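You operate a simulated robot arm through the tools that you are given. There is no shell and no other tool.

You are at the controls of a simulated robot arm. One attempt, no reset.

JOB
Lay the grey, brown and cream rounded tiles in matching slots; push the peg board up to the turntable base.

Only the result counts: the job must be done as asked and must still hold three seconds after the hand-in. Knocking over, shifting, dropping, spilling or breaking anything else fails it.

ROBOT AND FRAMES
A 6-joint arm with a fingered hand, fixed in place. Base frame: the origin is on the floor under the middle of its stand, x ahead of it, y to its left, z up; the work surface is at about z = 720. Lengths are in mm, angles in rad, forces in N, time in s.
With the tool pointing down near the work surface it reaches from about 140 to 860 mm from the base axis. Its first joint turns from -2.897 to 2.897 rad. Payload 5 kg.
The TCP is the grasp point between the finger pads, 37 mm short of the fingertips. In the tool frame z runs along the fingers and y along their closing line. The gripper opens to 124 mm; its body begins 43 mm behind the TCP. The gripper is a hand of 3 fingers: y runs from the thumb to the fingers, the wrist lies at [-21, -125, -215] in the tool frame, and closing takes about 1.5 s.
Orientation is that of the tool frame in the base frame, as a unit quaternion [w, x, y, z]. With the fingers straight down and the wrist toward the robot, the tool's x, y and z point along [0, 1, 0], [1, 0, 0] and [0, 0, -1] of the base frame.

CONTROLS
- The arm moves only by the tool send_rows. Its argument "targets" is a list of rows, each a list of 2 entries, a list of its own where there are three numbers: the shift along the base's x, y, z in mm, then the turn, a rotation vector about the base's x, y, z in rad. In form: [[[x, y, z], [rx, ry, rz]], ...]. A call has 1 to 20 rows; each row is the pose to reach, as a shift and turn from the pose commanded when the call began. "claw" is the finger opening in mm, from 0 to 124, set as the call begins (left out, the last holds). Each row takes 0.2 s and may step no farther than 50 mm and 0.15 rad from the row before; otherwise, or with a gripper value out of range, the whole call is refused. A pose out of reach is approached as far as the arm can. The call stops where the force on the tool passes 50 N (or 10 N more than at its start, if that is more) or the arm is blocked; 0.2 s more then pass. Each finger travels about 72 mm/s and halts on what it meets, pressing with about 30 N; the grip force reading is that of the motor and also rises with nothing between the fingers. The clock runs only during rows and for 0.2 s after the last one: add rows that repeat a pose to give the fingers time. It gives the time, the measured TCP pose, the force on the tool (base axes), the opening and the grip force at its end, in the units of the frame above (readings bear some noise), with the torque about the TCP (base axes, N m) and any sound that the robot's microphone picked up.
- Cameras (640 x 400 px; columns grow to the right, rows downward): "scene" is fixed at [226.1, 645.4, 1460.4]; the picture's right is [-0.99, -0.14, 0.00], its down [-0.07, 0.48, -0.87] and it looks along [0.12, -0.87, -0.48] (base axes); focal length 351 px, centre (320, 200). "wrist" rides on the gripper at [72, -104, -154] in the tool frame; the picture's right is [-0.83, 0.26, -0.49], its down [-0.51, -0.72, 0.47] and it looks along [-0.23, 0.64, 0.73] (tool axes); focal length 243 px, centre (320, 200).
- grab_frame(camera): a new picture of that camera. The clock stands still meanwhile.
- curl_fingers(index, middle, thumb_bend, thumb_turn): sets how far each is bent, from 0 (flat) to 100 (curled in); at 30 the hand is open as for a grip, at 70 the pads meet at the TCP. One left out holds its place. A second passes; each finger stops where it meets its share of the squeeze, and holds until it gets a number again. A gripper value or a shape takes the hand back. It gives what a move gives, with no picture; readings hold the bend of each and the force on the fingers (four entries, about 0 where the hand has none), thumb and palm. thumb_turn goes from beside the hand (0) to across from the fingers (100), as for a grip.
- grasp_type(shape): the hand has 3 fingers and takes this shape, open, in about a second: jaw (thumb against the fingers, like two jaws); tri (thumb and two fingers); tip (a fingertip pinch); poke (one finger out to press); point (the index stretched); flat (the hand flat); cup (the hand cupped); fist (a fist). The gripper value then closes the fingers along that shape, each until it touches; the sizes above hold for jaw. It gives what a move gives, with no picture.
- pixel_to_xyz(camera, pixels): for up to 12 pixels [column, row] of the newest picture of that camera ("zoom" is the newest enlarged one), the place [x, y, z] in the base frame of the surface seen there, good to about 2 mm, but the place of the scene camera against the robot may be out by one fixed shift of up to 18 mm in any direction. The clock stands still meanwhile.
- close_up(camera, box): a new picture of the part [left, top, right, bottom] of that camera's present view, enlarged. The clock stands still meanwhile.
- close_job(): hands the job in; it is judged then, once.

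Leave the gripper open and the arm clear of the work at the hand-in unless told otherwise.

The tools are called after "Call:" by a JSON object that holds its "op" and its "data". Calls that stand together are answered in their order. send_rows: Moves the arm, as the interface text tells. Its arguments: {"type":"object","properties":{"targets":{"type":"array"},"claw":{"type":"number"}},"required":["targets"]} The other tools are called the same way: grasp_type (shape) gives the hand a shape; curl_fingers (index, middle, thumb_bend, thumb_turn) moves the fingers one by one; grab_frame (camera) takes a picture; pixel_to_xyz (camera, pixels) gives the place of the surface under pixels of a picture; close_up (camera, box) takes an enlarged picture of a part of a camera's view; close_job () hands the job in.

At the start:

```text
clock: 0.0
position: [129.4, -606.4, 995.6]
orientation: [0.0, 0.708, 0.706, 0.001]
contact_force: [-0.9, 0.5, 0.6]
wrist_torque: [0.0, 0.0, 0.01]
width: 123.8
grasp_force: 0.1
shape: jaw
bend: [30.0, 30.0, 30.0, 98.0]
finger forces: [0.0, 0.0, 0.1, 0.0, 0.0, 0.1]
```

scene: 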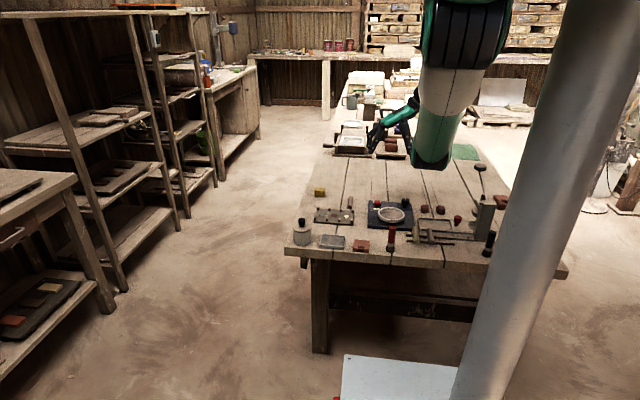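
wrist: 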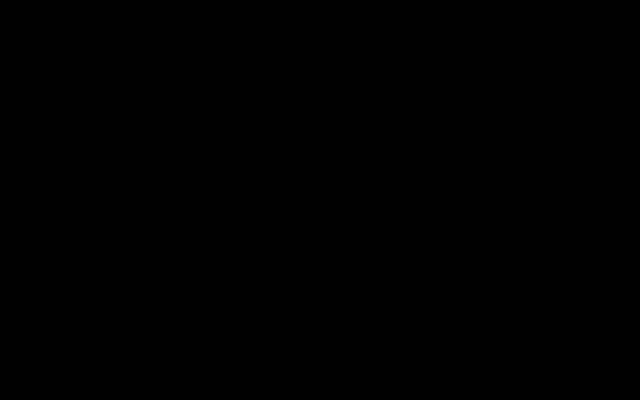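

The scene picture shows a workbench with small items around pixels (290-510, 160-260). The wrist picture is black. I'll take new pictures of both and enlarge the bench area.

Call:
{"op": "grab_frame", "data": {"camera": "wrist"}}

Call:
{"op": "close_up", "data": {"camera": "scene", "box": [280, 160, 440, 260]}}

Call:
{"op": "close_up", "data": {"camera": "scene", "box": [400, 160, 560, 260]}}

Call:
{"op": "close_up", "data": {"camera": "scene", "box": [310, 60, 550, 210]}}

```text
taken
```

wrist: 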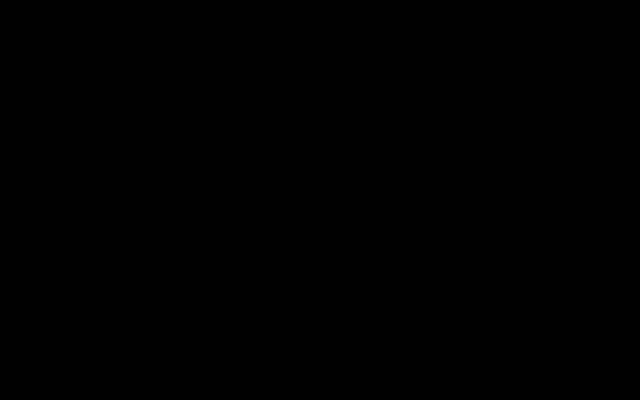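

```text
4.00 times, centred on (360, 210) of scene
```

zoom: 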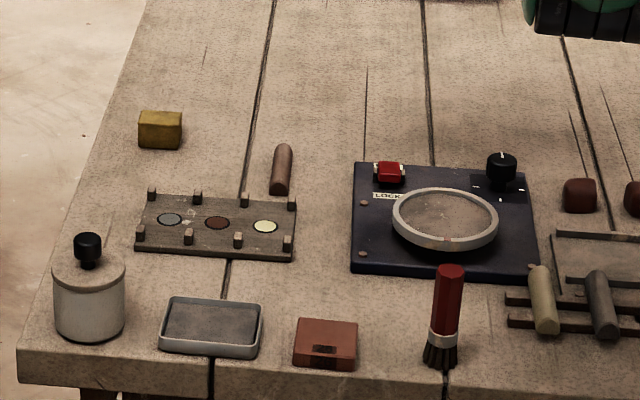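

```text
4.00 times, centred on (480, 210) of scene
```

zoom: 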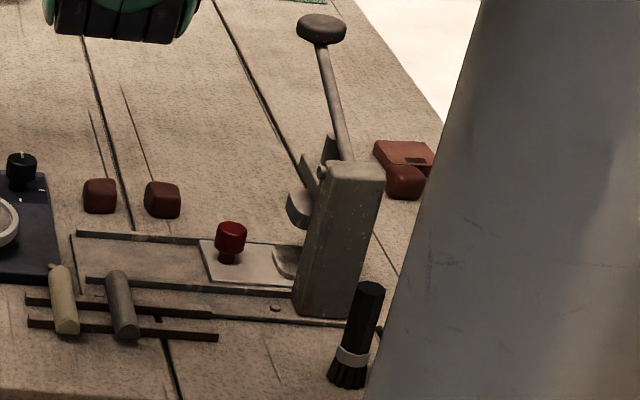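

```text
2.67 times, centred on (430, 135) of scene
```

zoom: 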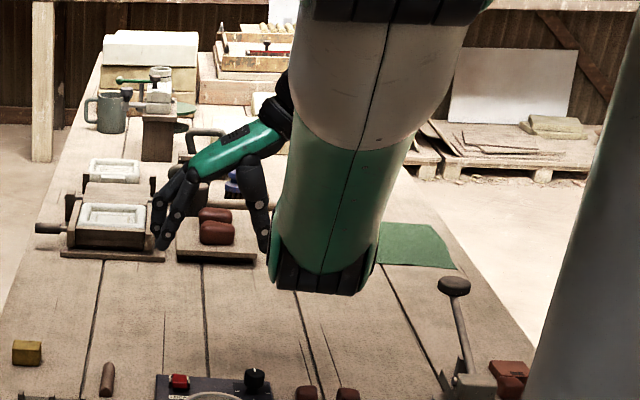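

The wrist camera is black. In the enlarged view I see the peg board, with grey, brown and cream dots at about zoom (170,220), (217,223), (265,226). The brown tile is at (281,170), and the cream and grey tiles sit on rails at (540,300) and (600,305). The dark plate with the turntable is at (445,220). I'll enlarge the peg board area more.

Call:
{"op": "close_up", "data": {"camera": "scene", "box": [308, 190, 372, 230]}}

```text
10.00 times, centred on (340, 210) of scene
```

zoom: 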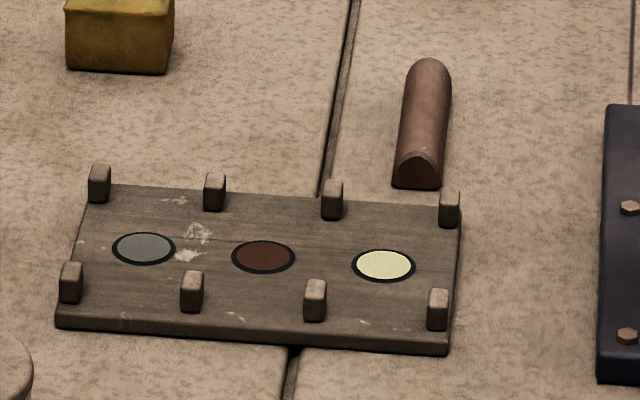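

The zoomed picture is sharp. I'll measure the board corners, the pegs, the dots and the brown tile.

Call:
{"op": "pixel_to_xyz", "data": {"camera": "zoom", "pixels": [[85, 186], [460, 212], [448, 342], [58, 318], [143, 248], [263, 257], [384, 266], [98, 166], [214, 174], [332, 181], [449, 190], [70, 264]]}}

Call:
{"op": "pixel_to_xyz", "data": {"camera": "zoom", "pixels": [[192, 272], [315, 280], [437, 290], [418, 155], [430, 62], [416, 185], [396, 182], [440, 185], [424, 110], [448, 351], [608, 108], [600, 355]]}}

```text
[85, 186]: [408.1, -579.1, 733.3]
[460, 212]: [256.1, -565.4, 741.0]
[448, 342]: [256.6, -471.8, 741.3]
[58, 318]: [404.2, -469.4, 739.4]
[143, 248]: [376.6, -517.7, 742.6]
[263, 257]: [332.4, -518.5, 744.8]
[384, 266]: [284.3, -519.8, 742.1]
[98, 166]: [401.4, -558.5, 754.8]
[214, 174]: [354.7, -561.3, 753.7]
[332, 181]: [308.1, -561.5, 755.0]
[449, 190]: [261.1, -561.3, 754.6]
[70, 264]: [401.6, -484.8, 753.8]
```

```text
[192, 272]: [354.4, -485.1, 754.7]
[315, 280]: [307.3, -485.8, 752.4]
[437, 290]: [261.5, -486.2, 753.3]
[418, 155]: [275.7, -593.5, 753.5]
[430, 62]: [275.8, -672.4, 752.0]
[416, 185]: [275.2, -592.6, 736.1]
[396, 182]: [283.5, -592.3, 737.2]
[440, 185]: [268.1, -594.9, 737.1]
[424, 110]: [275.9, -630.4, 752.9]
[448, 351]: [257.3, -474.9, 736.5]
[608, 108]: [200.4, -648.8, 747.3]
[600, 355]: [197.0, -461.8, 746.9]
```

The board spans about x 256–405, y −575 to −471. The pegs are near x 401/354/308/261 and y −561/−485. Next I'll enlarge the rails that hold the cream and grey tiles.

Call:
{"op": "close_up", "data": {"camera": "scene", "box": [398, 210, 462, 250]}}

```text
10.00 times, centred on (430, 230) of scene
```

zoom: 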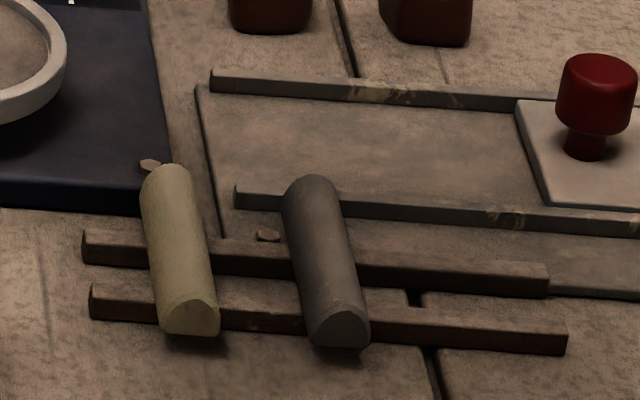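

The cream and grey tiles lie across two raised wooden rails. I'll measure them, the rails and the table.

Call:
{"op": "pixel_to_xyz", "data": {"camera": "zoom", "pixels": [[165, 170], [178, 235], [190, 298], [190, 325], [163, 330], [217, 330], [312, 180], [325, 245], [338, 308], [340, 340], [310, 340], [368, 345]]}}

Call:
{"op": "pixel_to_xyz", "data": {"camera": "zoom", "pixels": [[90, 237], [545, 272], [95, 290], [563, 330], [250, 365], [40, 330], [120, 260], [150, 165], [268, 236], [170, 215], [300, 130], [400, 315]]}}

```text
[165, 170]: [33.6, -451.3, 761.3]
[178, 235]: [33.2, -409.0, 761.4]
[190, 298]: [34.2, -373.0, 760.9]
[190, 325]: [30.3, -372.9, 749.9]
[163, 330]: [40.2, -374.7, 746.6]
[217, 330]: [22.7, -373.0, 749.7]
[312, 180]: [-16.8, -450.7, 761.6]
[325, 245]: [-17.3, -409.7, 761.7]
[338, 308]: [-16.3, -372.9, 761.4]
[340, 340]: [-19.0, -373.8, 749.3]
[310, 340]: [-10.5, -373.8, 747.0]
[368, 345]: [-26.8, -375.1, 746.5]
```

```text
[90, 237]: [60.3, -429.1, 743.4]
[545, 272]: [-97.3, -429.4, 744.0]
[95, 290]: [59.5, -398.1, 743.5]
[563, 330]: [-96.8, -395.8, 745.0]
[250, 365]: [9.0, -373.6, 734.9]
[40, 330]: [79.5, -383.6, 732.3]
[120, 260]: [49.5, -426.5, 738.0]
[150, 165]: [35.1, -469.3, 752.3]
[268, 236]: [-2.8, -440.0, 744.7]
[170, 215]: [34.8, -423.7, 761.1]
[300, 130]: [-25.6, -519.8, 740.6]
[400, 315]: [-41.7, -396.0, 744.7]
```

Cream tile: axis x≈34, y −373 to −453, top z≈761. Grey tile: axis x≈−17, same y and z. The table reads z≈735 in the scene frame, so there is a z offset of roughly +15. Now I'll look at the hand.

Call:
{"op": "close_up", "data": {"camera": "scene", "box": [340, 70, 468, 150]}}

```text
5.00 times, centred on (404, 110) of scene
```

zoom: 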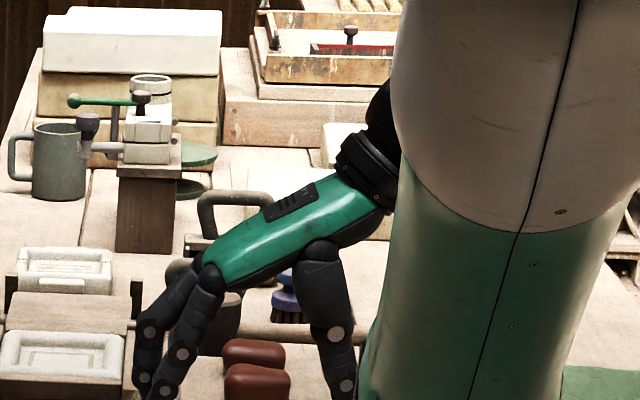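

The fingers are on the +x side of the hand and the thumb on the −x side. Now I'll check the press, lever and other obstacles.

Call:
{"op": "close_up", "data": {"camera": "scene", "box": [410, 155, 530, 230]}}

Call:
{"op": "pixel_to_xyz", "data": {"camera": "zoom", "pixels": [[373, 40], [400, 90], [420, 190], [355, 230], [410, 210], [450, 220], [390, 390], [280, 300], [430, 370], [350, 260], [200, 240], [120, 240]]}}

```text
5.33 times, centred on (470, 192) of scene
```

zoom: 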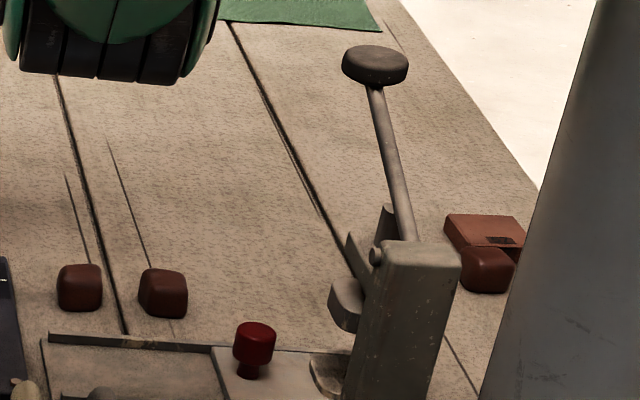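

```text
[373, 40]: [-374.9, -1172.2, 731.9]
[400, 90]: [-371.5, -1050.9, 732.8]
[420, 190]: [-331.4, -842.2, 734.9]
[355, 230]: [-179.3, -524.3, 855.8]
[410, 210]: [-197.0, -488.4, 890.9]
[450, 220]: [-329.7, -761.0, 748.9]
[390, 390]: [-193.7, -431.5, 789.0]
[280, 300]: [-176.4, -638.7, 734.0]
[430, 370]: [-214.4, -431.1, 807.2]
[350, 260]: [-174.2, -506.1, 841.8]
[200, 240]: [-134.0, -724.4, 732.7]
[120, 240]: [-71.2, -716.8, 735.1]
```

I'll measure the lever knob, rod and post again with pixels squarely on them.

Call:
{"op": "pixel_to_xyz", "data": {"camera": "zoom", "pixels": [[375, 60], [350, 65], [400, 60], [380, 120], [400, 210], [385, 245], [455, 250], [400, 300], [345, 300], [255, 335], [330, 370], [440, 300]]}}

Call:
{"op": "close_up", "data": {"camera": "scene", "box": [280, 210, 440, 310]}}

```text
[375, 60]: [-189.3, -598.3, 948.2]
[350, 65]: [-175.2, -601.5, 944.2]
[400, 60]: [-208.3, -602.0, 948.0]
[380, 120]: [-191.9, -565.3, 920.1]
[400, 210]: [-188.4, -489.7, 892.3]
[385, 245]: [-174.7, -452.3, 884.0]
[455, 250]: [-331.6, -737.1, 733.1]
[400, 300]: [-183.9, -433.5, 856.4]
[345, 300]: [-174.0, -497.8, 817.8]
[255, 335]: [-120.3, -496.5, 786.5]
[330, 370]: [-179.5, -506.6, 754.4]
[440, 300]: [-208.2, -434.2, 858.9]
```

```text
4.00 times, centred on (360, 260) of scene
```

zoom: 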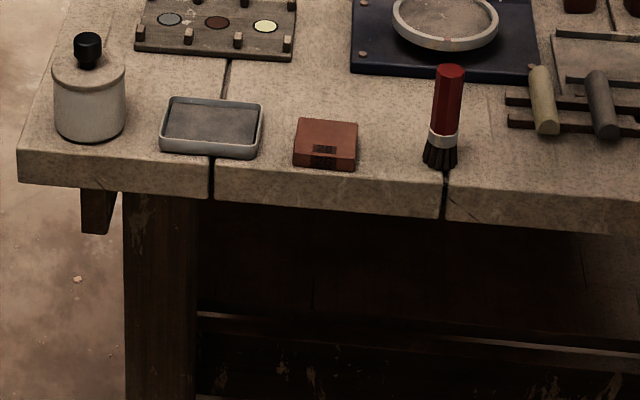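

The press post sits near x −175…−215, y −430…−500, up to z≈892, and the lever knob is at about (−189, −598, 948). Now I'll measure the pot, tray, brush, box, dark plate and ring.

Call:
{"op": "pixel_to_xyz", "data": {"camera": "zoom", "pixels": [[88, 40], [90, 70], [90, 130], [125, 110], [210, 100], [262, 120], [326, 125], [450, 70], [445, 110], [438, 160], [300, 130], [358, 70]]}}

Call:
{"op": "close_up", "data": {"camera": "scene", "box": [364, 195, 428, 235]}}

```text
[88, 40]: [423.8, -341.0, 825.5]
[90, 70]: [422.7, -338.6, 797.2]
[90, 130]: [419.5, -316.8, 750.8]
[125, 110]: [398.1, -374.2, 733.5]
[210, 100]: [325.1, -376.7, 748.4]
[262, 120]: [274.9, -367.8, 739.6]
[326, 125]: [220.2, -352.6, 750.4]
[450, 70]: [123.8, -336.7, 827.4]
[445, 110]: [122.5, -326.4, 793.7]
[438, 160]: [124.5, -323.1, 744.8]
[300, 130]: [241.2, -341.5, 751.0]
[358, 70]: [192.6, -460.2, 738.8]
```

```text
10.00 times, centred on (396, 215) of scene
```

zoom: 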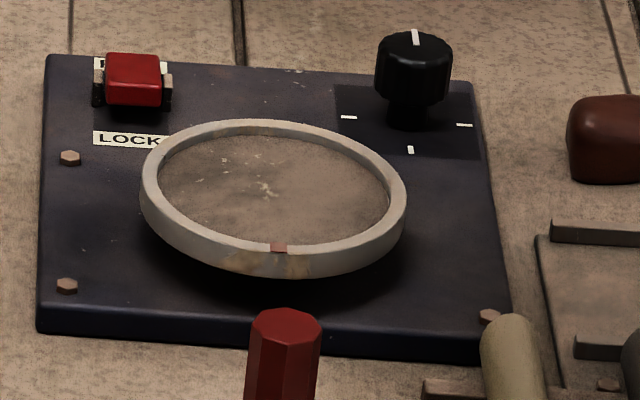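

Brush at about (123,−330), pot at (422,−330), tray x 275–375, y −345…−380. Now I'll measure the dark plate edges and the ring.

Call:
{"op": "pixel_to_xyz", "data": {"camera": "zoom", "pixels": [[46, 58], [40, 328], [45, 200], [478, 85], [508, 340], [145, 180], [270, 122], [402, 195], [280, 255], [415, 35], [135, 60], [20, 320]]}}

```text
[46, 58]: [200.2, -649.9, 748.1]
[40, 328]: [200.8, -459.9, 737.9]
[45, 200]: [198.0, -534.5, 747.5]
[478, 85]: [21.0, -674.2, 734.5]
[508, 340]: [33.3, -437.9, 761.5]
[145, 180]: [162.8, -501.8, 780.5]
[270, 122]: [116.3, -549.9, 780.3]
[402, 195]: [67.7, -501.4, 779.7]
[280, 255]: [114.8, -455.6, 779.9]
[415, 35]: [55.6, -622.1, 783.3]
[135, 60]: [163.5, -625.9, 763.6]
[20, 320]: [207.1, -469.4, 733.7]
```

The plate's left edge is at x≈200 and its top at z≈747. The board must move about −56 mm in x. I'll check whether the wrist camera's depth still works although its picture is black.

Call:
{"op": "pixel_to_xyz", "data": {"camera": "wrist", "pixels": [[320, 200], [200, 300], [450, 100], [320, 350], [100, 200]]}}

Call:
{"op": "close_up", "data": {"camera": "wrist", "box": [160, 100, 480, 300]}}

```text
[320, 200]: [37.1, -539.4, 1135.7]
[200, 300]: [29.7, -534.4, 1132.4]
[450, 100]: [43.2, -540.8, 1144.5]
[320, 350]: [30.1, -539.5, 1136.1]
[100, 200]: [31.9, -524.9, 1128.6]
```

```text
2.00 times, centred on (320, 200) of wrist
```

zoom: 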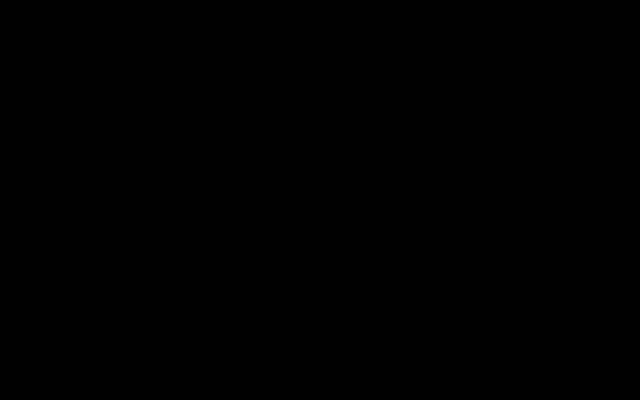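

The wrist camera is covered by something about 18 mm in front of it, so I can't use it. I'll work with the scene camera and look at the hand in detail to calibrate.

Call:
{"op": "close_up", "data": {"camera": "scene", "box": [352, 100, 432, 150]}}

```text
8.00 times, centred on (392, 125) of scene
```

zoom: 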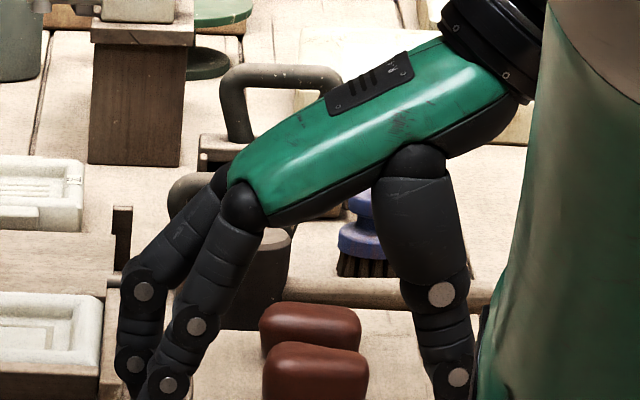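

Call:
{"op": "close_up", "data": {"camera": "scene", "box": [352, 120, 432, 170]}}

Call:
{"op": "pixel_to_xyz", "data": {"camera": "zoom", "pixels": [[195, 165], [168, 225], [160, 265], [135, 205], [440, 135], [457, 217], [455, 255], [440, 20], [240, 50], [143, 130]]}}

```text
8.00 times, centred on (392, 145) of scene
```

zoom: 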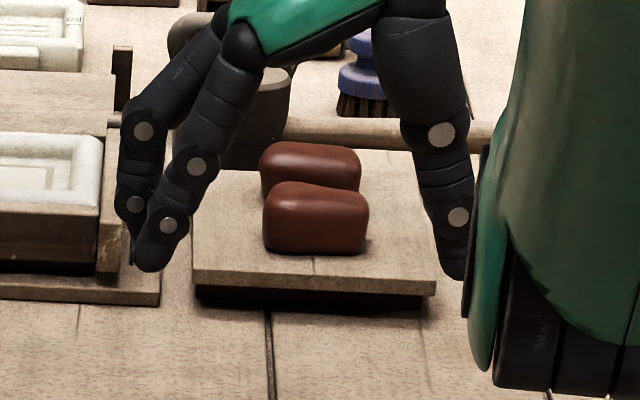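

```text
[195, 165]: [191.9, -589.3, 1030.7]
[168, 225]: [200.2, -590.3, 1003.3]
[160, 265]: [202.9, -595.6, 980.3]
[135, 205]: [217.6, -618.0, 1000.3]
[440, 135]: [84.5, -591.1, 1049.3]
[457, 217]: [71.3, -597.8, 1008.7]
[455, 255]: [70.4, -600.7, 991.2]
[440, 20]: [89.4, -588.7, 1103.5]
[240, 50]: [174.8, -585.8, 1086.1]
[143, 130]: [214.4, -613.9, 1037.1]
```

Fingertips read about z 975 in the scene frame, which fits a z offset of around +15. In x and y the offset looks small. The scene camera is my only eye, so I'll move the hand high above the brown tile at about (276,−633) and calibrate there.

Call:
{"op": "send_rows", "data": {"targets": [[[30, -5, 0], [0, 0, 0]], [[60, -10, 0], [0, 0, 0]], [[90, -15, 0], [0, 0, 0]], [[120, -20, 0], [0, 0, 0]], [[147, -27, 0], [0, 0, 0]], [[147, -27, 0], [0, 0, 0]]], "claw": 60}}

Call:
{"op": "grab_frame", "data": {"camera": "scene"}}

```text
clock: 1.4
position: [277.7, -632.7, 995.5]
orientation: [0.0, 0.708, 0.706, 0.0]
contact_force: [-0.3, 0.2, -0.2]
wrist_torque: [-0.02, 0.01, 0.01]
width: 60.6
grasp_force: 0.0
shape: jaw
bend: [74.0, 45.0, 70.0, 100.0]
finger forces: [0.0, 0.0, 0.1, 0.1, 0.0, 0.0]
```

```text
taken
```

scene: 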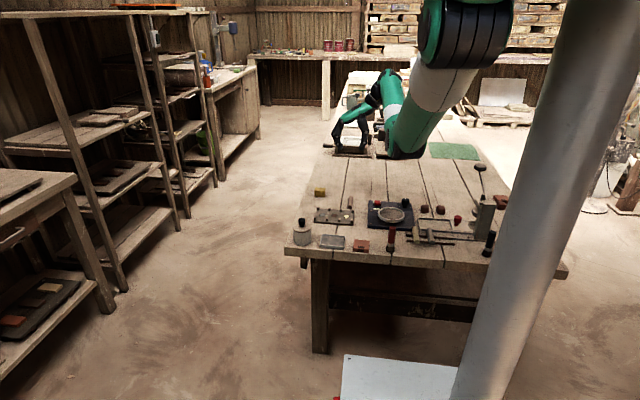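

Call:
{"op": "close_up", "data": {"camera": "scene", "box": [316, 80, 412, 140]}}

Call:
{"op": "close_up", "data": {"camera": "scene", "box": [318, 110, 398, 160]}}

```text
6.67 times, centred on (364, 110) of scene
```

zoom: 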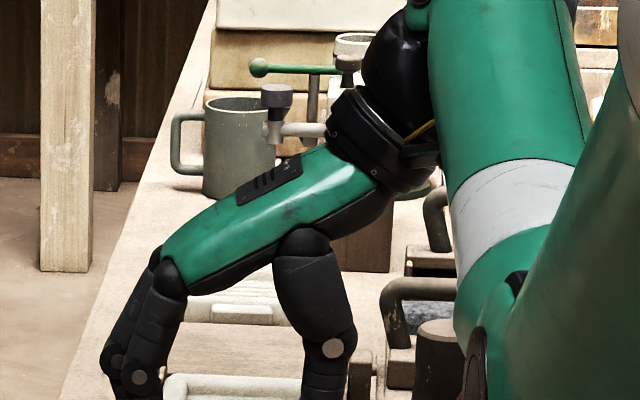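

```text
8.00 times, centred on (358, 135) of scene
```

zoom: 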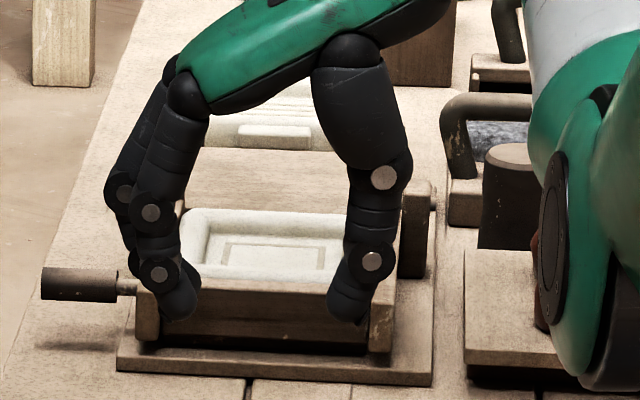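

Now the fingertips are visible: front finger tip at (180,310) and thumb tip at (345,312). I'll measure them.

Call:
{"op": "pixel_to_xyz", "data": {"camera": "zoom", "pixels": [[182, 312], [192, 295], [170, 295], [343, 315], [335, 295], [365, 290], [158, 275], [372, 260], [150, 212], [383, 177], [133, 262], [185, 316]]}}

```text
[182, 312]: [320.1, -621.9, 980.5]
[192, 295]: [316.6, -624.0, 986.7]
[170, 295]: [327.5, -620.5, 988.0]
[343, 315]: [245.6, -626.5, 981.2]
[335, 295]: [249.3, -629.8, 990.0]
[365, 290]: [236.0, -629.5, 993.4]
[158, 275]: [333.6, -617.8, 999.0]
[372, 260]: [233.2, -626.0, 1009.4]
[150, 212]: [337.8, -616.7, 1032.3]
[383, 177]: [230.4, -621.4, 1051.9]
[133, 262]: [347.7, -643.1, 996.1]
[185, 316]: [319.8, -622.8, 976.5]
```

The tips are about 36 mm below the TCP. The scene frame is offset from the robot by roughly (+5, −7, +15). I'll close to 22 mm in the air to see how the tips sit at tile width.

Call:
{"op": "send_rows", "data": {"targets": [[[0, 0, 0], [0, 0, 0]], [[0, 0, 0], [0, 0, 0]], [[0, 0, 0], [0, 0, 0]], [[0, 0, 0], [0, 0, 0]], [[0, 0, 0], [0, 0, 0]]], "claw": 18}}

Call:
{"op": "close_up", "data": {"camera": "scene", "box": [318, 110, 398, 160]}}

```text
clock: 2.6
position: [277.8, -633.2, 995.6]
orientation: [0.0, 0.707, 0.707, 0.001]
contact_force: [0.0, 0.4, 0.3]
wrist_torque: [-0.01, 0.0, 0.02]
width: 18.1
grasp_force: 0.0
shape: jaw
bend: [72.0, 62.0, 74.0, 100.0]
finger forces: [0.0, 0.1, 0.0, 0.1, 0.0, 0.1]
```

```text
8.00 times, centred on (358, 135) of scene
```

zoom: 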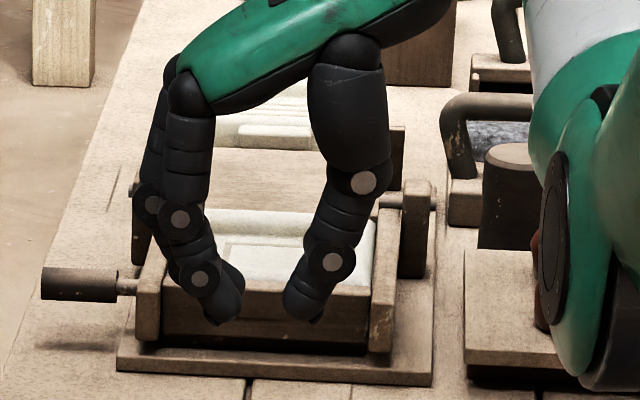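

Call:
{"op": "pixel_to_xyz", "data": {"camera": "zoom", "pixels": [[225, 315], [238, 300], [242, 285], [214, 300], [295, 312], [286, 298], [295, 285], [315, 300], [198, 278], [333, 262], [230, 265], [307, 262]]}}

```text
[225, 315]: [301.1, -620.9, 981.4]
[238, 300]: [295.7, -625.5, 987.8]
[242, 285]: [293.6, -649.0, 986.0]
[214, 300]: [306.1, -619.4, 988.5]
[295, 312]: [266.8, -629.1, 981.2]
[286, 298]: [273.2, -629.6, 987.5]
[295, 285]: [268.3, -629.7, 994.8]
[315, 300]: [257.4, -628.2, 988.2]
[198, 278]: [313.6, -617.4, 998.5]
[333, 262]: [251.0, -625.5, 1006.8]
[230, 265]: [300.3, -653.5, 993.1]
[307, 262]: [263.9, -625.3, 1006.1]
```

At 18 mm opening the finger inner face is at x≈294.5 and the thumb inner face at 273.5, midpoint about 284. The TCP is at x=277.8, so the x offset is about +6, and y is about −6. I'll set the opening to 46, centre over the brown tile (robot about 270, −627) and descend to about 45 mm above grasp height.

Call:
{"op": "send_rows", "data": {"targets": [[[-4, 3, 0], [0, 0, 0]], [[-8, 6, 0], [0, 0, 0]], [[-8, 6, -30], [0, 0, 0]], [[-8, 6, -60], [0, 0, 0]], [[-8, 6, -90], [0, 0, 0]], [[-8, 6, -120], [0, 0, 0]], [[-8, 6, -150], [0, 0, 0]], [[-8, 6, -180], [0, 0, 0]], [[-8, 6, -195], [0, 0, 0]], [[-8, 6, -195], [0, 0, 0]]], "claw": 46}}

Call:
{"op": "close_up", "data": {"camera": "scene", "box": [308, 170, 388, 220]}}

```text
clock: 4.8
position: [270.2, -627.8, 800.6]
orientation: [0.0, 0.707, 0.707, 0.001]
contact_force: [0.1, -0.2, 0.3]
wrist_torque: [0.01, -0.02, -0.01]
width: 45.8
grasp_force: 0.0
shape: jaw
bend: [74.0, 51.0, 73.0, 100.0]
finger forces: [0.0, 0.0, 0.0, 0.0, 0.0, 0.1]
```

```text
8.00 times, centred on (348, 195) of scene
```

zoom: 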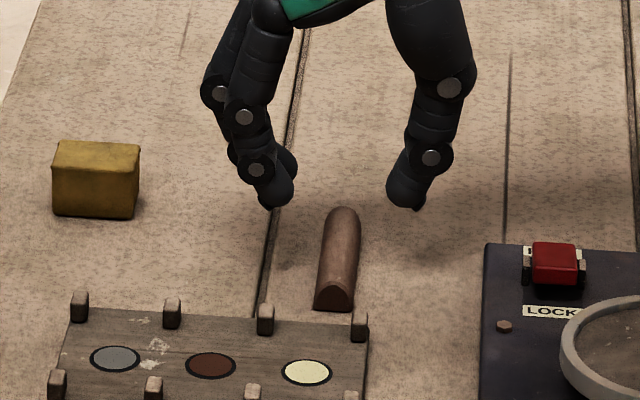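

The fingers straddle the brown tile. I'll measure the tips against the tile before going lower.

Call:
{"op": "pixel_to_xyz", "data": {"camera": "zoom", "pixels": [[272, 205], [290, 188], [262, 190], [405, 205], [390, 188], [415, 185], [292, 165], [256, 170], [430, 158], [341, 215], [335, 290], [335, 250]]}}

```text
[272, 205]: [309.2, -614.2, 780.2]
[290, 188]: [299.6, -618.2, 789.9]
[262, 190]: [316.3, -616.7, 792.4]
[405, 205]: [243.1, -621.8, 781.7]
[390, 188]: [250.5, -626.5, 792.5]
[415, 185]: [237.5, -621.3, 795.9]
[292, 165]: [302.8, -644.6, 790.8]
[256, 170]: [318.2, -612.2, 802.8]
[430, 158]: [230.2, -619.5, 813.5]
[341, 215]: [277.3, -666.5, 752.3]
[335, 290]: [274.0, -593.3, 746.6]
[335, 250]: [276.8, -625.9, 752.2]
```

The midpoint of finger and thumb is x≈275 against tile axis 276.5, which is good. The tips are about 44 mm above the table. I'll descend 38 mm slowly.

Call:
{"op": "send_rows", "data": {"targets": [[[1, 0, -8], [0, 0, 0]], [[1, 0, -16], [0, 0, 0]], [[1, 0, -24], [0, 0, 0]], [[1, 0, -30], [0, 0, 0]], [[1, 0, -35], [0, 0, 0]], [[1, 0, -38], [0, 0, 0]], [[1, 0, -38], [0, 0, 0]]]}}

Call:
{"op": "close_up", "data": {"camera": "scene", "box": [318, 180, 382, 220]}}

```text
clock: 6.4
position: [269.7, -627.6, 762.3]
orientation: [0.0, 0.708, 0.707, 0.0]
contact_force: [0.8, 0.9, -0.1]
wrist_torque: [0.0, -0.01, -0.02]
width: 45.7
grasp_force: 0.2
shape: jaw
bend: [74.0, 51.0, 73.0, 100.0]
finger forces: [0.0, 0.0, 0.0, 0.0, 0.0, 0.0]
```

```text
10.00 times, centred on (350, 200) of scene
```

zoom: 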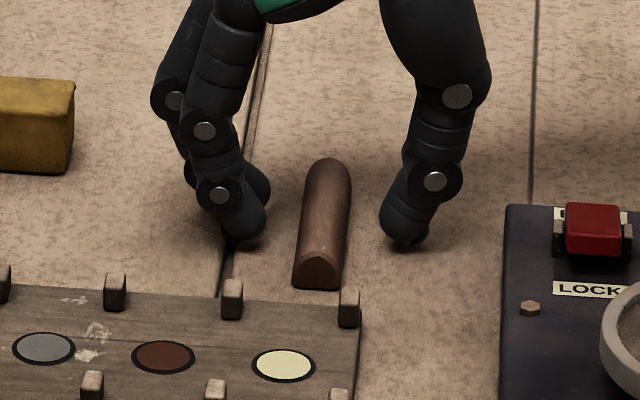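

The tips are close to the table and straddle the tile. I'll descend 4 mm in 1 mm steps and watch the force.

Call:
{"op": "send_rows", "data": {"targets": [[[0, 0, -1], [0, 0, 0]], [[0, 0, -2], [0, 0, 0]], [[0, 0, -3], [0, 0, 0]], [[0, 0, -4], [0, 0, 0]], [[0, 0, -4], [0, 0, 0]]]}}

```text
clock: 7.6
position: [269.6, -627.7, 758.4]
orientation: [0.001, 0.708, 0.706, -0.001]
contact_force: [0.4, 1.7, 7.4]
wrist_torque: [0.1, -0.02, 0.03]
width: 46.0
grasp_force: 0.0
shape: jaw
bend: [74.0, 51.0, 73.0, 100.0]
finger forces: [3.6, 0.0, 0.0, 0.0, 3.8, 0.0]
```

Contact at TCP z=758.4 with 7.4 N; the tips touch the table. I'll lift 1.5 mm and close on the tile.

Call:
{"op": "send_rows", "data": {"targets": [[[0, 0, 1.5], [0, 0, 0]], [[0, 0, 1.5], [0, 0, 0]]]}}

Call:
{"op": "send_rows", "data": {"targets": [[[0, 0, 0], [0, 0, 0]], [[0, 0, 0], [0, 0, 0]], [[0, 0, 0], [0, 0, 0]], [[0, 0, 0], [0, 0, 0]], [[0, 0, 0], [0, 0, 0]], [[0, 0, 0], [0, 0, 0]]], "claw": 10}}

Call:
{"op": "close_up", "data": {"camera": "scene", "box": [318, 180, 382, 220]}}

```text
clock: 8.2
position: [270.5, -627.4, 760.3]
orientation: [0.001, 0.707, 0.707, 0.0]
contact_force: [-0.4, 0.4, 2.6]
wrist_torque: [0.02, -0.02, -0.03]
width: 45.7
grasp_force: 0.1
shape: jaw
bend: [74.0, 51.0, 73.0, 100.0]
finger forces: [1.2, 0.1, 0.0, 0.0, 0.6, 0.0]
```

```text
clock: 9.6
position: [269.9, -628.2, 759.6]
orientation: [0.0, 0.708, 0.706, 0.001]
contact_force: [-1.6, -2.0, 4.2]
wrist_torque: [-0.08, 0.03, 0.04]
width: 19.5
grasp_force: 30.0
shape: jaw
bend: [75.0, 70.0, 76.0, 100.0]
finger forces: [7.7, 14.4, 0.1, 0.1, 21.0, 0.1]
```

```text
10.00 times, centred on (350, 200) of scene
```

zoom: 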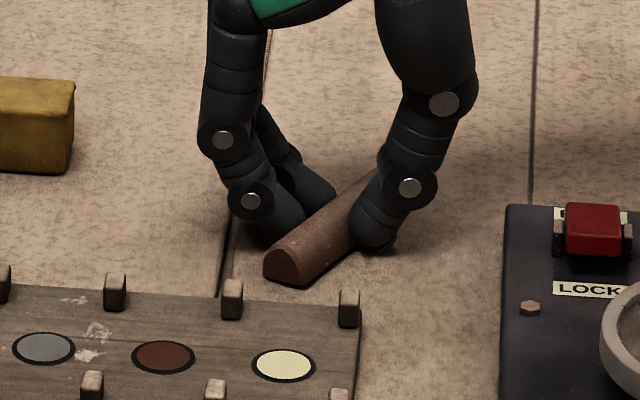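

The tile has swung in yaw as the fingers closed; width 19.5, grip 30 N. I'll measure the tile and finger positions to understand the grasp.

Call:
{"op": "pixel_to_xyz", "data": {"camera": "zoom", "pixels": [[285, 235], [300, 220], [325, 190], [310, 170], [370, 230], [352, 220], [295, 248], [340, 205], [370, 180], [285, 270], [268, 280], [310, 280]]}}

```text
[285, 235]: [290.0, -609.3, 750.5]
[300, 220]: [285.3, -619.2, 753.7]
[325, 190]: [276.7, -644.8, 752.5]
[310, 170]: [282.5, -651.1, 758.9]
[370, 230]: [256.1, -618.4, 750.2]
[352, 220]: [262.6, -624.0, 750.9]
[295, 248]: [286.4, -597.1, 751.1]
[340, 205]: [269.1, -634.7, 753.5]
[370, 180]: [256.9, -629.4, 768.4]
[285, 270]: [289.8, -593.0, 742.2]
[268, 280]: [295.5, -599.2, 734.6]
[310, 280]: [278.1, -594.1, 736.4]
```

The rear finger came in further than the front one, because the thumb opposes mainly the front finger, so the tile yawed about 25°. I'll open, lift and look at the "tip" pinch shape, which should press at two opposed points.

Call:
{"op": "send_rows", "data": {"targets": [[[0, 0, 0], [0, 0, 0]], [[0, 0, 0], [0, 0, 0]], [[0, 0, 0], [0, 0, 0]], [[0, 0, 0], [0, 0, 0]], [[0, 0, 10], [0, 0, 0]], [[0, 0, 40], [0, 0, 0]], [[0, 0, 80], [0, 0, 0]], [[0, 0, 80], [0, 0, 0]]], "claw": 50}}

Call:
{"op": "grasp_type", "data": {"shape": "tip"}}

Call:
{"op": "close_up", "data": {"camera": "scene", "box": [312, 160, 392, 210]}}

```text
clock: 11.4
position: [269.5, -626.2, 842.6]
orientation: [0.0, 0.707, 0.707, 0.0]
contact_force: [0.0, -0.3, 0.7]
wrist_torque: [0.01, 0.03, -0.03]
width: 49.7
grasp_force: 0.0
shape: jaw
bend: [74.0, 49.0, 72.0, 100.0]
finger forces: [0.1, 0.0, 0.1, 0.0, 0.1, 0.1]
```

```text
clock: 12.3
position: [269.4, -627.4, 840.8]
orientation: [0.0, 0.707, 0.707, -0.001]
contact_force: [-0.5, -1.0, 0.5]
wrist_torque: [0.0, 0.02, 0.0]
width: 123.8
grasp_force: 0.0
shape: tip
bend: [30.0, 98.0, 30.0, 98.0]
finger forces: [0.0, 0.0, 0.1, 0.0, 0.0, 0.1]
```

```text
8.00 times, centred on (352, 185) of scene
```

zoom: 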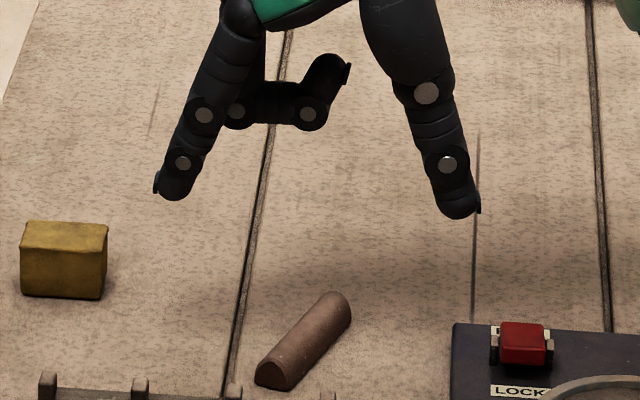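

In "tip" the rear finger curls away and the front finger opposes the thumb. I'll close to 40 mm in the air and check alignment.

Call:
{"op": "send_rows", "data": {"targets": [[[0, 0, 0], [0, 0, 0]], [[0, 0, 0], [0, 0, 0]], [[0, 0, 0], [0, 0, 0]], [[0, 0, 0], [0, 0, 0]], [[0, 0, 0], [0, 0, 0]], [[0, 0, 0], [0, 0, 0]]], "claw": 18}}

Call:
{"op": "close_up", "data": {"camera": "scene", "box": [312, 160, 392, 210]}}

```text
clock: 13.7
position: [269.1, -625.8, 841.7]
orientation: [0.0, 0.707, 0.707, 0.0]
contact_force: [0.3, -0.7, -0.8]
wrist_torque: [0.04, -0.01, 0.01]
width: 18.2
grasp_force: 0.1
shape: tip
bend: [71.0, 98.0, 74.0, 100.0]
finger forces: [0.1, 0.1, 0.0, 0.0, 0.1, 0.0]
```

```text
8.00 times, centred on (352, 185) of scene
```

zoom: 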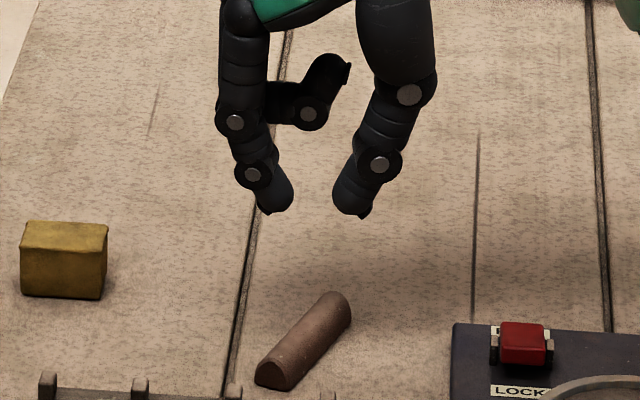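

Call:
{"op": "pixel_to_xyz", "data": {"camera": "zoom", "pixels": [[275, 205], [292, 192], [262, 195], [350, 205], [334, 190], [368, 195], [252, 175], [380, 164], [270, 150], [362, 170], [272, 380], [333, 300]]}}

Call:
{"op": "pixel_to_xyz", "data": {"camera": "zoom", "pixels": [[257, 380], [290, 385], [290, 350], [310, 325], [335, 296], [318, 300], [349, 318], [309, 115], [340, 65]]}}

```text
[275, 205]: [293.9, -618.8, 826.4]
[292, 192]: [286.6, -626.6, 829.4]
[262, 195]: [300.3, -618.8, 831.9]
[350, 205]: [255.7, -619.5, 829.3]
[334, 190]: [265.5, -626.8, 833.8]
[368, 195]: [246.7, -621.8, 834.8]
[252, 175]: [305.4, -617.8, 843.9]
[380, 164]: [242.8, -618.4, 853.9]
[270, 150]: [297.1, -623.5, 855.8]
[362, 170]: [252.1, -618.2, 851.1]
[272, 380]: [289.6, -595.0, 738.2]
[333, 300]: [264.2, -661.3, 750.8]
```

```text
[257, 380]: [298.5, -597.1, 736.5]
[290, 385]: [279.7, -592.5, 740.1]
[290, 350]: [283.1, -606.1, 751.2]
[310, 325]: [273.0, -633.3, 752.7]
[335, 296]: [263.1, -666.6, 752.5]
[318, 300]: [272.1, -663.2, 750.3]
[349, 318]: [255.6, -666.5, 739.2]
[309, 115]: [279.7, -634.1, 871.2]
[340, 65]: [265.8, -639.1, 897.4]
```

In "tip" the finger and thumb are well opposed (midpoint x≈276, y≈−629). The tile now lies at about −0.335 rad yaw with its centre near (276.5,−631). I'll open to 44, yaw the hand −0.335 rad and descend to about z=763.

Call:
{"op": "send_rows", "data": {"targets": [[[0, 0, 0], [0, 0, -0.12]], [[0, -1, 0], [0, 0, -0.24]], [[0, -2, 0], [0, 0, -0.335]], [[0, -2, -20], [0, 0, -0.335]], [[0, -2, -40], [0, 0, -0.335]], [[0, -2, -58], [0, 0, -0.335]], [[0, -2, -70], [0, 0, -0.335]], [[0, -2, -77], [0, 0, -0.335]], [[0, -2, -77], [0, 0, -0.335]]], "claw": 44}}

Call:
{"op": "close_up", "data": {"camera": "scene", "box": [318, 180, 382, 220]}}

```text
clock: 15.7
position: [270.9, -630.4, 762.7]
orientation: [0.0, 0.815, 0.579, -0.001]
contact_force: [-0.3, 0.1, 0.1]
wrist_torque: [0.02, -0.03, 0.02]
width: 43.4
grasp_force: 0.1
shape: tip
bend: [73.0, 98.0, 73.0, 100.0]
finger forces: [0.0, 0.0, 0.1, 0.0, 0.0, 0.0]
```

```text
10.00 times, centred on (350, 200) of scene
```

zoom: 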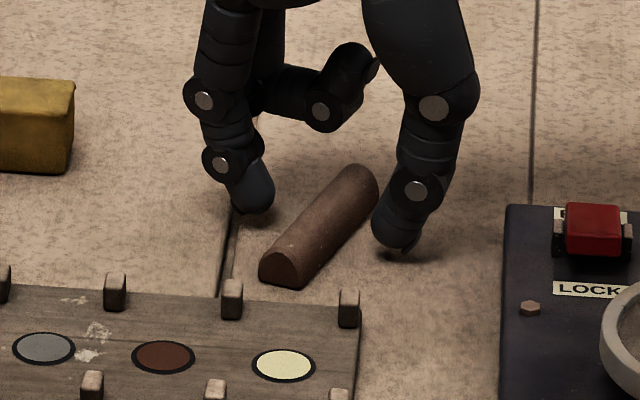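

The pinch line is now square to the tile. I'll descend to about z=760 and close gently.

Call:
{"op": "send_rows", "data": {"targets": [[[0, 0, -1], [0, 0, 0]], [[0, 0, -2], [0, 0, 0]], [[0, 0, -3], [0, 0, 0]], [[0, 0, -3], [0, 0, 0]]]}}

Call:
{"op": "send_rows", "data": {"targets": [[[0, 0, 0], [0, 0, 0]], [[0, 0, 0], [0, 0, 0]], [[0, 0, 0], [0, 0, 0]], [[0, 0, 0], [0, 0, 0]], [[0, 0, 0], [0, 0, 0]]], "claw": 12}}

Call:
{"op": "close_up", "data": {"camera": "scene", "box": [318, 180, 382, 220]}}

```text
clock: 16.7
position: [268.0, -630.1, 760.5]
orientation: [0.0, 0.815, 0.579, 0.0]
contact_force: [0.4, 0.1, 0.1]
wrist_torque: [-0.01, 0.0, -0.01]
width: 43.4
grasp_force: 0.0
shape: tip
bend: [73.0, 98.0, 73.0, 100.0]
finger forces: [0.0, 0.1, 0.0, 0.1, 0.1, 0.0]
```

```text
clock: 17.9
position: [269.5, -629.2, 760.2]
orientation: [0.0, 0.815, 0.579, 0.0]
contact_force: [0.4, -0.2, 1.8]
wrist_torque: [-0.03, -0.11, -0.01]
width: 12.4
grasp_force: 0.1
shape: tip
bend: [61.0, 98.0, 73.0, 100.0]
finger forces: [3.1, 0.0, 0.0, 0.1, 0.8, 0.0]
```

```text
10.00 times, centred on (350, 200) of scene
```

zoom: 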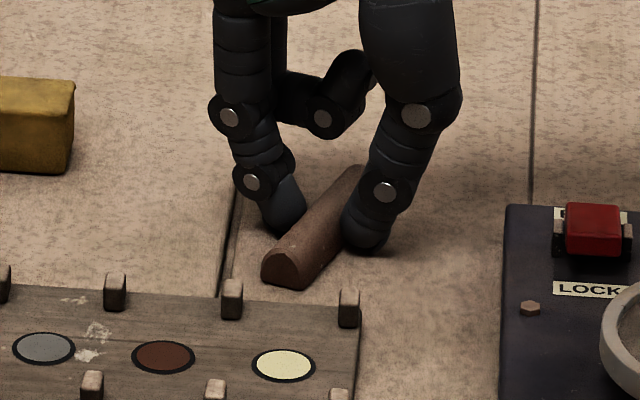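

Width reads 12.4 with only light contact, so I'll close further until it grips.

Call:
{"op": "send_rows", "data": {"targets": [[[0, 0, 0], [0, 0, 0]], [[0, 0, 0], [0, 0, 0]], [[0, 0, 0], [0, 0, 0]], [[0, 0, 0], [0, 0, 0]]], "claw": 2}}

Call:
{"op": "close_up", "data": {"camera": "scene", "box": [318, 180, 382, 220]}}

```text
clock: 18.9
position: [269.8, -630.6, 759.5]
orientation: [0.001, 0.815, 0.58, 0.0]
contact_force: [-0.4, 0.1, 2.4]
wrist_torque: [0.0, -0.03, -0.02]
width: 11.4
grasp_force: 30.1
shape: tip
bend: [71.0, 100.0, 73.0, 100.0]
finger forces: [24.9, 0.1, 0.0, 0.1, 25.1, 0.1]
```

```text
10.00 times, centred on (350, 200) of scene
```

zoom: 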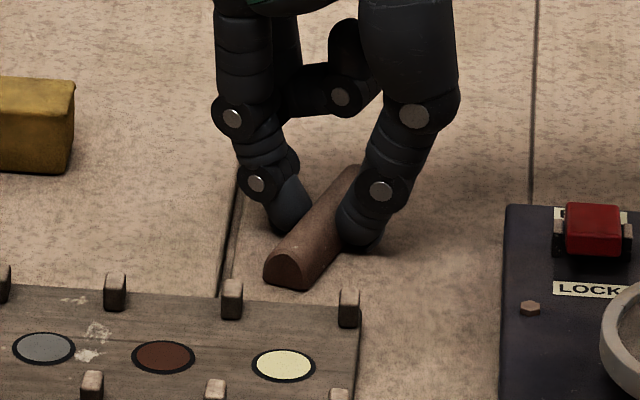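

The grip now reads 25 N on both finger and thumb. I'll lift 40 mm slowly and check the tile.

Call:
{"op": "send_rows", "data": {"targets": [[[0, 0, 3], [0, 0, 0]], [[0, 0, 8], [0, 0, 0]], [[0, 0, 16], [0, 0, 0]], [[0, 0, 26], [0, 0, 0]], [[0, 0, 36], [0, 0, 0]], [[0, 0, 40], [0, 0, 0]], [[0, 0, 40], [0, 0, 0]]]}}

Call:
{"op": "close_up", "data": {"camera": "scene", "box": [318, 170, 382, 210]}}

```text
clock: 20.5
position: [270.0, -630.3, 800.4]
orientation: [0.0, 0.815, 0.579, 0.0]
contact_force: [-1.1, -0.6, -1.1]
wrist_torque: [0.0, -0.01, 0.0]
width: 11.5
grasp_force: 30.2
shape: tip
bend: [71.0, 100.0, 73.0, 100.0]
finger forces: [24.1, 0.1, 0.0, 0.0, 24.7, 0.1]
```

```text
10.00 times, centred on (350, 190) of scene
```

zoom: 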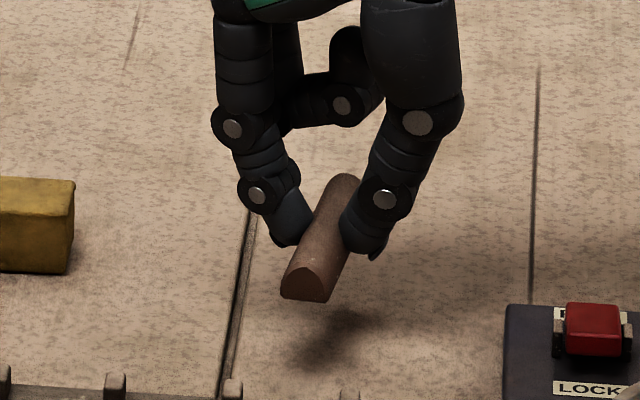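

The tile is lifted. I'll measure its ridge and front face to get its yaw and tilt.

Call:
{"op": "pixel_to_xyz", "data": {"camera": "zoom", "pixels": [[311, 262], [320, 240], [328, 220], [336, 200], [344, 180], [306, 285], [283, 296], [328, 301], [300, 298], [350, 178], [333, 178], [340, 260]]}}

```text
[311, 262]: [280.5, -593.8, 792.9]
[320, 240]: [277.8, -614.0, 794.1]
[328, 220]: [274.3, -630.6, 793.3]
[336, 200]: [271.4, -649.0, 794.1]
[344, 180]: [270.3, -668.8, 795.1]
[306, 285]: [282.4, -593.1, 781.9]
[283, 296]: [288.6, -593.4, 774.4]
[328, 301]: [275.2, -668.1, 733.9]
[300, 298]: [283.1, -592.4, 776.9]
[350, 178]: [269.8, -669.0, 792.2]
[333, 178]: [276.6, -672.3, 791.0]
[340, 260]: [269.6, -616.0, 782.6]
```

The tile yaw is −0.135 rad, nearly level, with its centre at about (275.4,−631.3). The brown slot centre is at about (331.1,−519). I'll raise 20 mm, turn +0.135 rad and carry it over the slot.

Call:
{"op": "send_rows", "data": {"targets": [[[0, 0, 10], [0, 0, 0]], [[0, 0, 20], [0, 0, 0.05]], [[10, 20, 20], [0, 0, 0.1]], [[20, 40, 20], [0, 0, 0.135]], [[30, 60, 20], [0, 0, 0.135]], [[40, 80, 20], [0, 0, 0.135]], [[50, 100, 20], [0, 0, 0.135]], [[55.7, 112.3, 20], [0, 0, 0.135]], [[55.7, 112.3, 20], [0, 0, 0.135]]]}}

Call:
{"op": "close_up", "data": {"camera": "scene", "box": [298, 175, 378, 225]}}

```text
clock: 22.5
position: [325.4, -517.3, 818.1]
orientation: [0.0, 0.774, 0.634, -0.001]
contact_force: [0.0, 0.3, -1.2]
wrist_torque: [0.02, 0.02, 0.0]
width: 11.3
grasp_force: 30.0
shape: tip
bend: [71.0, 100.0, 73.0, 100.0]
finger forces: [24.0, 0.0, 0.0, 0.0, 24.7, 0.0]
```

```text
8.00 times, centred on (338, 200) of scene
```

zoom: 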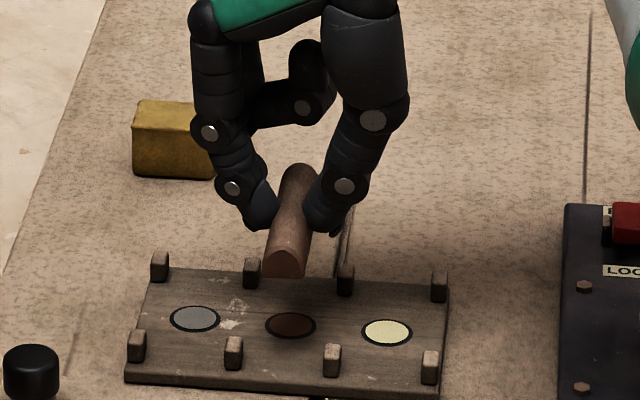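

The tile hangs above the board. I'll measure its ridge and ends.

Call:
{"op": "pixel_to_xyz", "data": {"camera": "zoom", "pixels": [[285, 248], [289, 225], [293, 205], [297, 185], [300, 167], [285, 265], [266, 270], [302, 272], [252, 265], [346, 272], [234, 342], [332, 350]]}}

```text
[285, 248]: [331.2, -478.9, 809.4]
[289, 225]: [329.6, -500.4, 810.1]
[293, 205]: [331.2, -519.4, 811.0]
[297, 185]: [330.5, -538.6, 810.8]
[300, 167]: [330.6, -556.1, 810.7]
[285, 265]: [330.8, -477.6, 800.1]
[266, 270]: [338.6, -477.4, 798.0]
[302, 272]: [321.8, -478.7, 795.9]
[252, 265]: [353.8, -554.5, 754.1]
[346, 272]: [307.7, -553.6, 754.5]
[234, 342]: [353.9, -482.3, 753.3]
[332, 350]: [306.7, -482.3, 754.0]
```

The tile is centred at x≈330.6 between pegs at 353.8 and 307, with yaw about 0 and y centre −518.5. I'll shift −2 mm in y and descend 46 mm.

Call:
{"op": "send_rows", "data": {"targets": [[[0, -2, -10], [0, 0, 0]], [[0, -2, -20], [0, 0, 0]], [[0, -2, -30], [0, 0, 0]], [[0, -2, -38], [0, 0, 0]], [[0, -2, -44], [0, 0, 0]], [[0, -2, -47], [0, 0, 0]], [[0, -2, -47], [0, 0, 0]]]}}

Call:
{"op": "close_up", "data": {"camera": "scene", "box": [308, 185, 372, 225]}}

```text
clock: 24.1
position: [325.3, -519.7, 772.7]
orientation: [0.0, 0.774, 0.633, 0.0]
contact_force: [-0.2, 0.1, -1.3]
wrist_torque: [0.03, -0.03, -0.03]
width: 11.6
grasp_force: 29.8
shape: tip
bend: [71.0, 100.0, 73.0, 100.0]
finger forces: [24.1, 0.0, 0.1, 0.0, 24.8, 0.0]
```

```text
10.00 times, centred on (340, 205) of scene
```

zoom: 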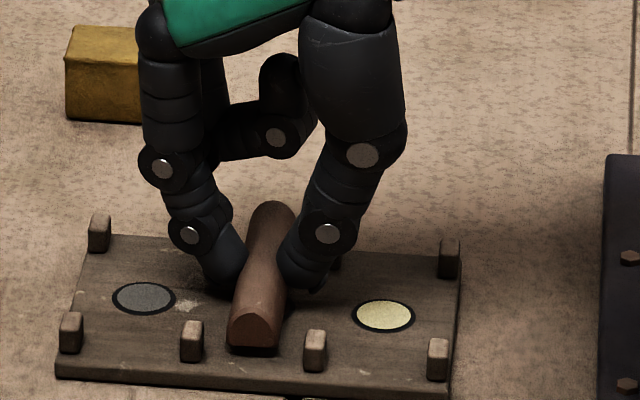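

The tile is just above the board. I'll lower it in 1 mm steps, watching for contact.

Call:
{"op": "send_rows", "data": {"targets": [[[0, 0, -1], [0, 0, 0]], [[0, 0, -2], [0, 0, 0]], [[0, 0, -3], [0, 0, 0]], [[0, 0, -4], [0, 0, 0]], [[0, 0, -4], [0, 0, 0]]]}}

```text
clock: 25.3
position: [325.2, -518.9, 768.1]
orientation: [0.001, 0.774, 0.633, 0.0]
contact_force: [-0.4, 0.3, -0.8]
wrist_torque: [0.04, 0.0, 0.01]
width: 11.3
grasp_force: 30.1
shape: tip
bend: [71.0, 100.0, 73.0, 100.0]
finger forces: [24.1, 0.0, 0.1, 0.0, 24.7, 0.1]
```

Call:
{"op": "send_rows", "data": {"targets": [[[0, 0, -1], [0, 0, 0]], [[0, 0, -2], [0, 0, 0]], [[0, 0, -2], [0, 0, 0]]]}}

Call:
{"op": "close_up", "data": {"camera": "scene", "box": [308, 185, 372, 225]}}

```text
clock: 26.1
position: [326.6, -519.3, 768.2]
orientation: [0.0, 0.774, 0.633, 0.001]
contact_force: [1.2, 1.3, 6.7]
wrist_torque: [0.06, -0.13, 0.01]
width: 11.6
grasp_force: 30.2
shape: tip
bend: [71.0, 100.0, 73.0, 100.0]
finger forces: [27.9, 0.0, 0.0, 0.0, 26.4, 0.0]
```

```text
10.00 times, centred on (340, 205) of scene
```

zoom: 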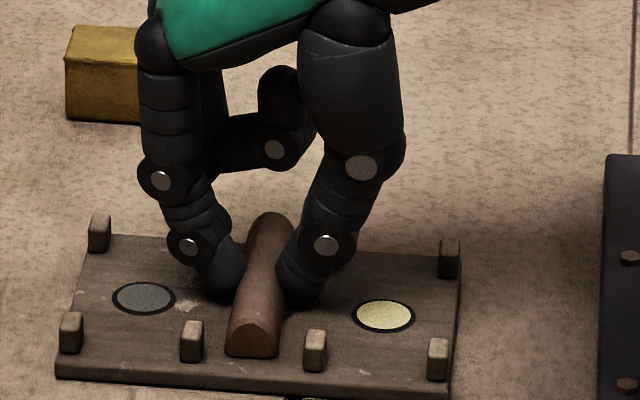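

Contact with about 6.7 N; the tile rests on the board in the brown slot. I'll release to 32 mm and then rise slowly.

Call:
{"op": "send_rows", "data": {"targets": [[[0, 0, 0.5], [0, 0, 0]], [[0, 0, 0.5], [0, 0, 0]], [[0, 0, 0.5], [0, 0, 0]], [[0, 0, 0.5], [0, 0, 0]]], "claw": 32}}

Call:
{"op": "close_up", "data": {"camera": "scene", "box": [308, 185, 372, 225]}}

```text
clock: 27.1
position: [325.6, -520.3, 767.1]
orientation: [0.0, 0.774, 0.633, 0.001]
contact_force: [0.0, 0.4, 0.1]
wrist_torque: [-0.01, -0.03, 0.04]
width: 31.9
grasp_force: 0.1
shape: tip
bend: [73.0, 98.0, 74.0, 100.0]
finger forces: [0.1, 0.1, 0.1, 0.0, 0.0, 0.2]
```

```text
10.00 times, centred on (340, 205) of scene
```

zoom: 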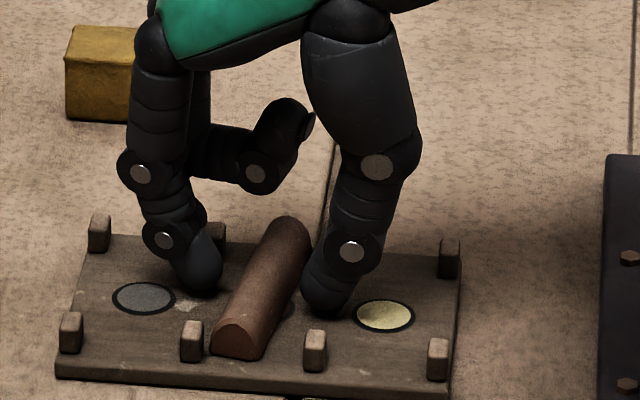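

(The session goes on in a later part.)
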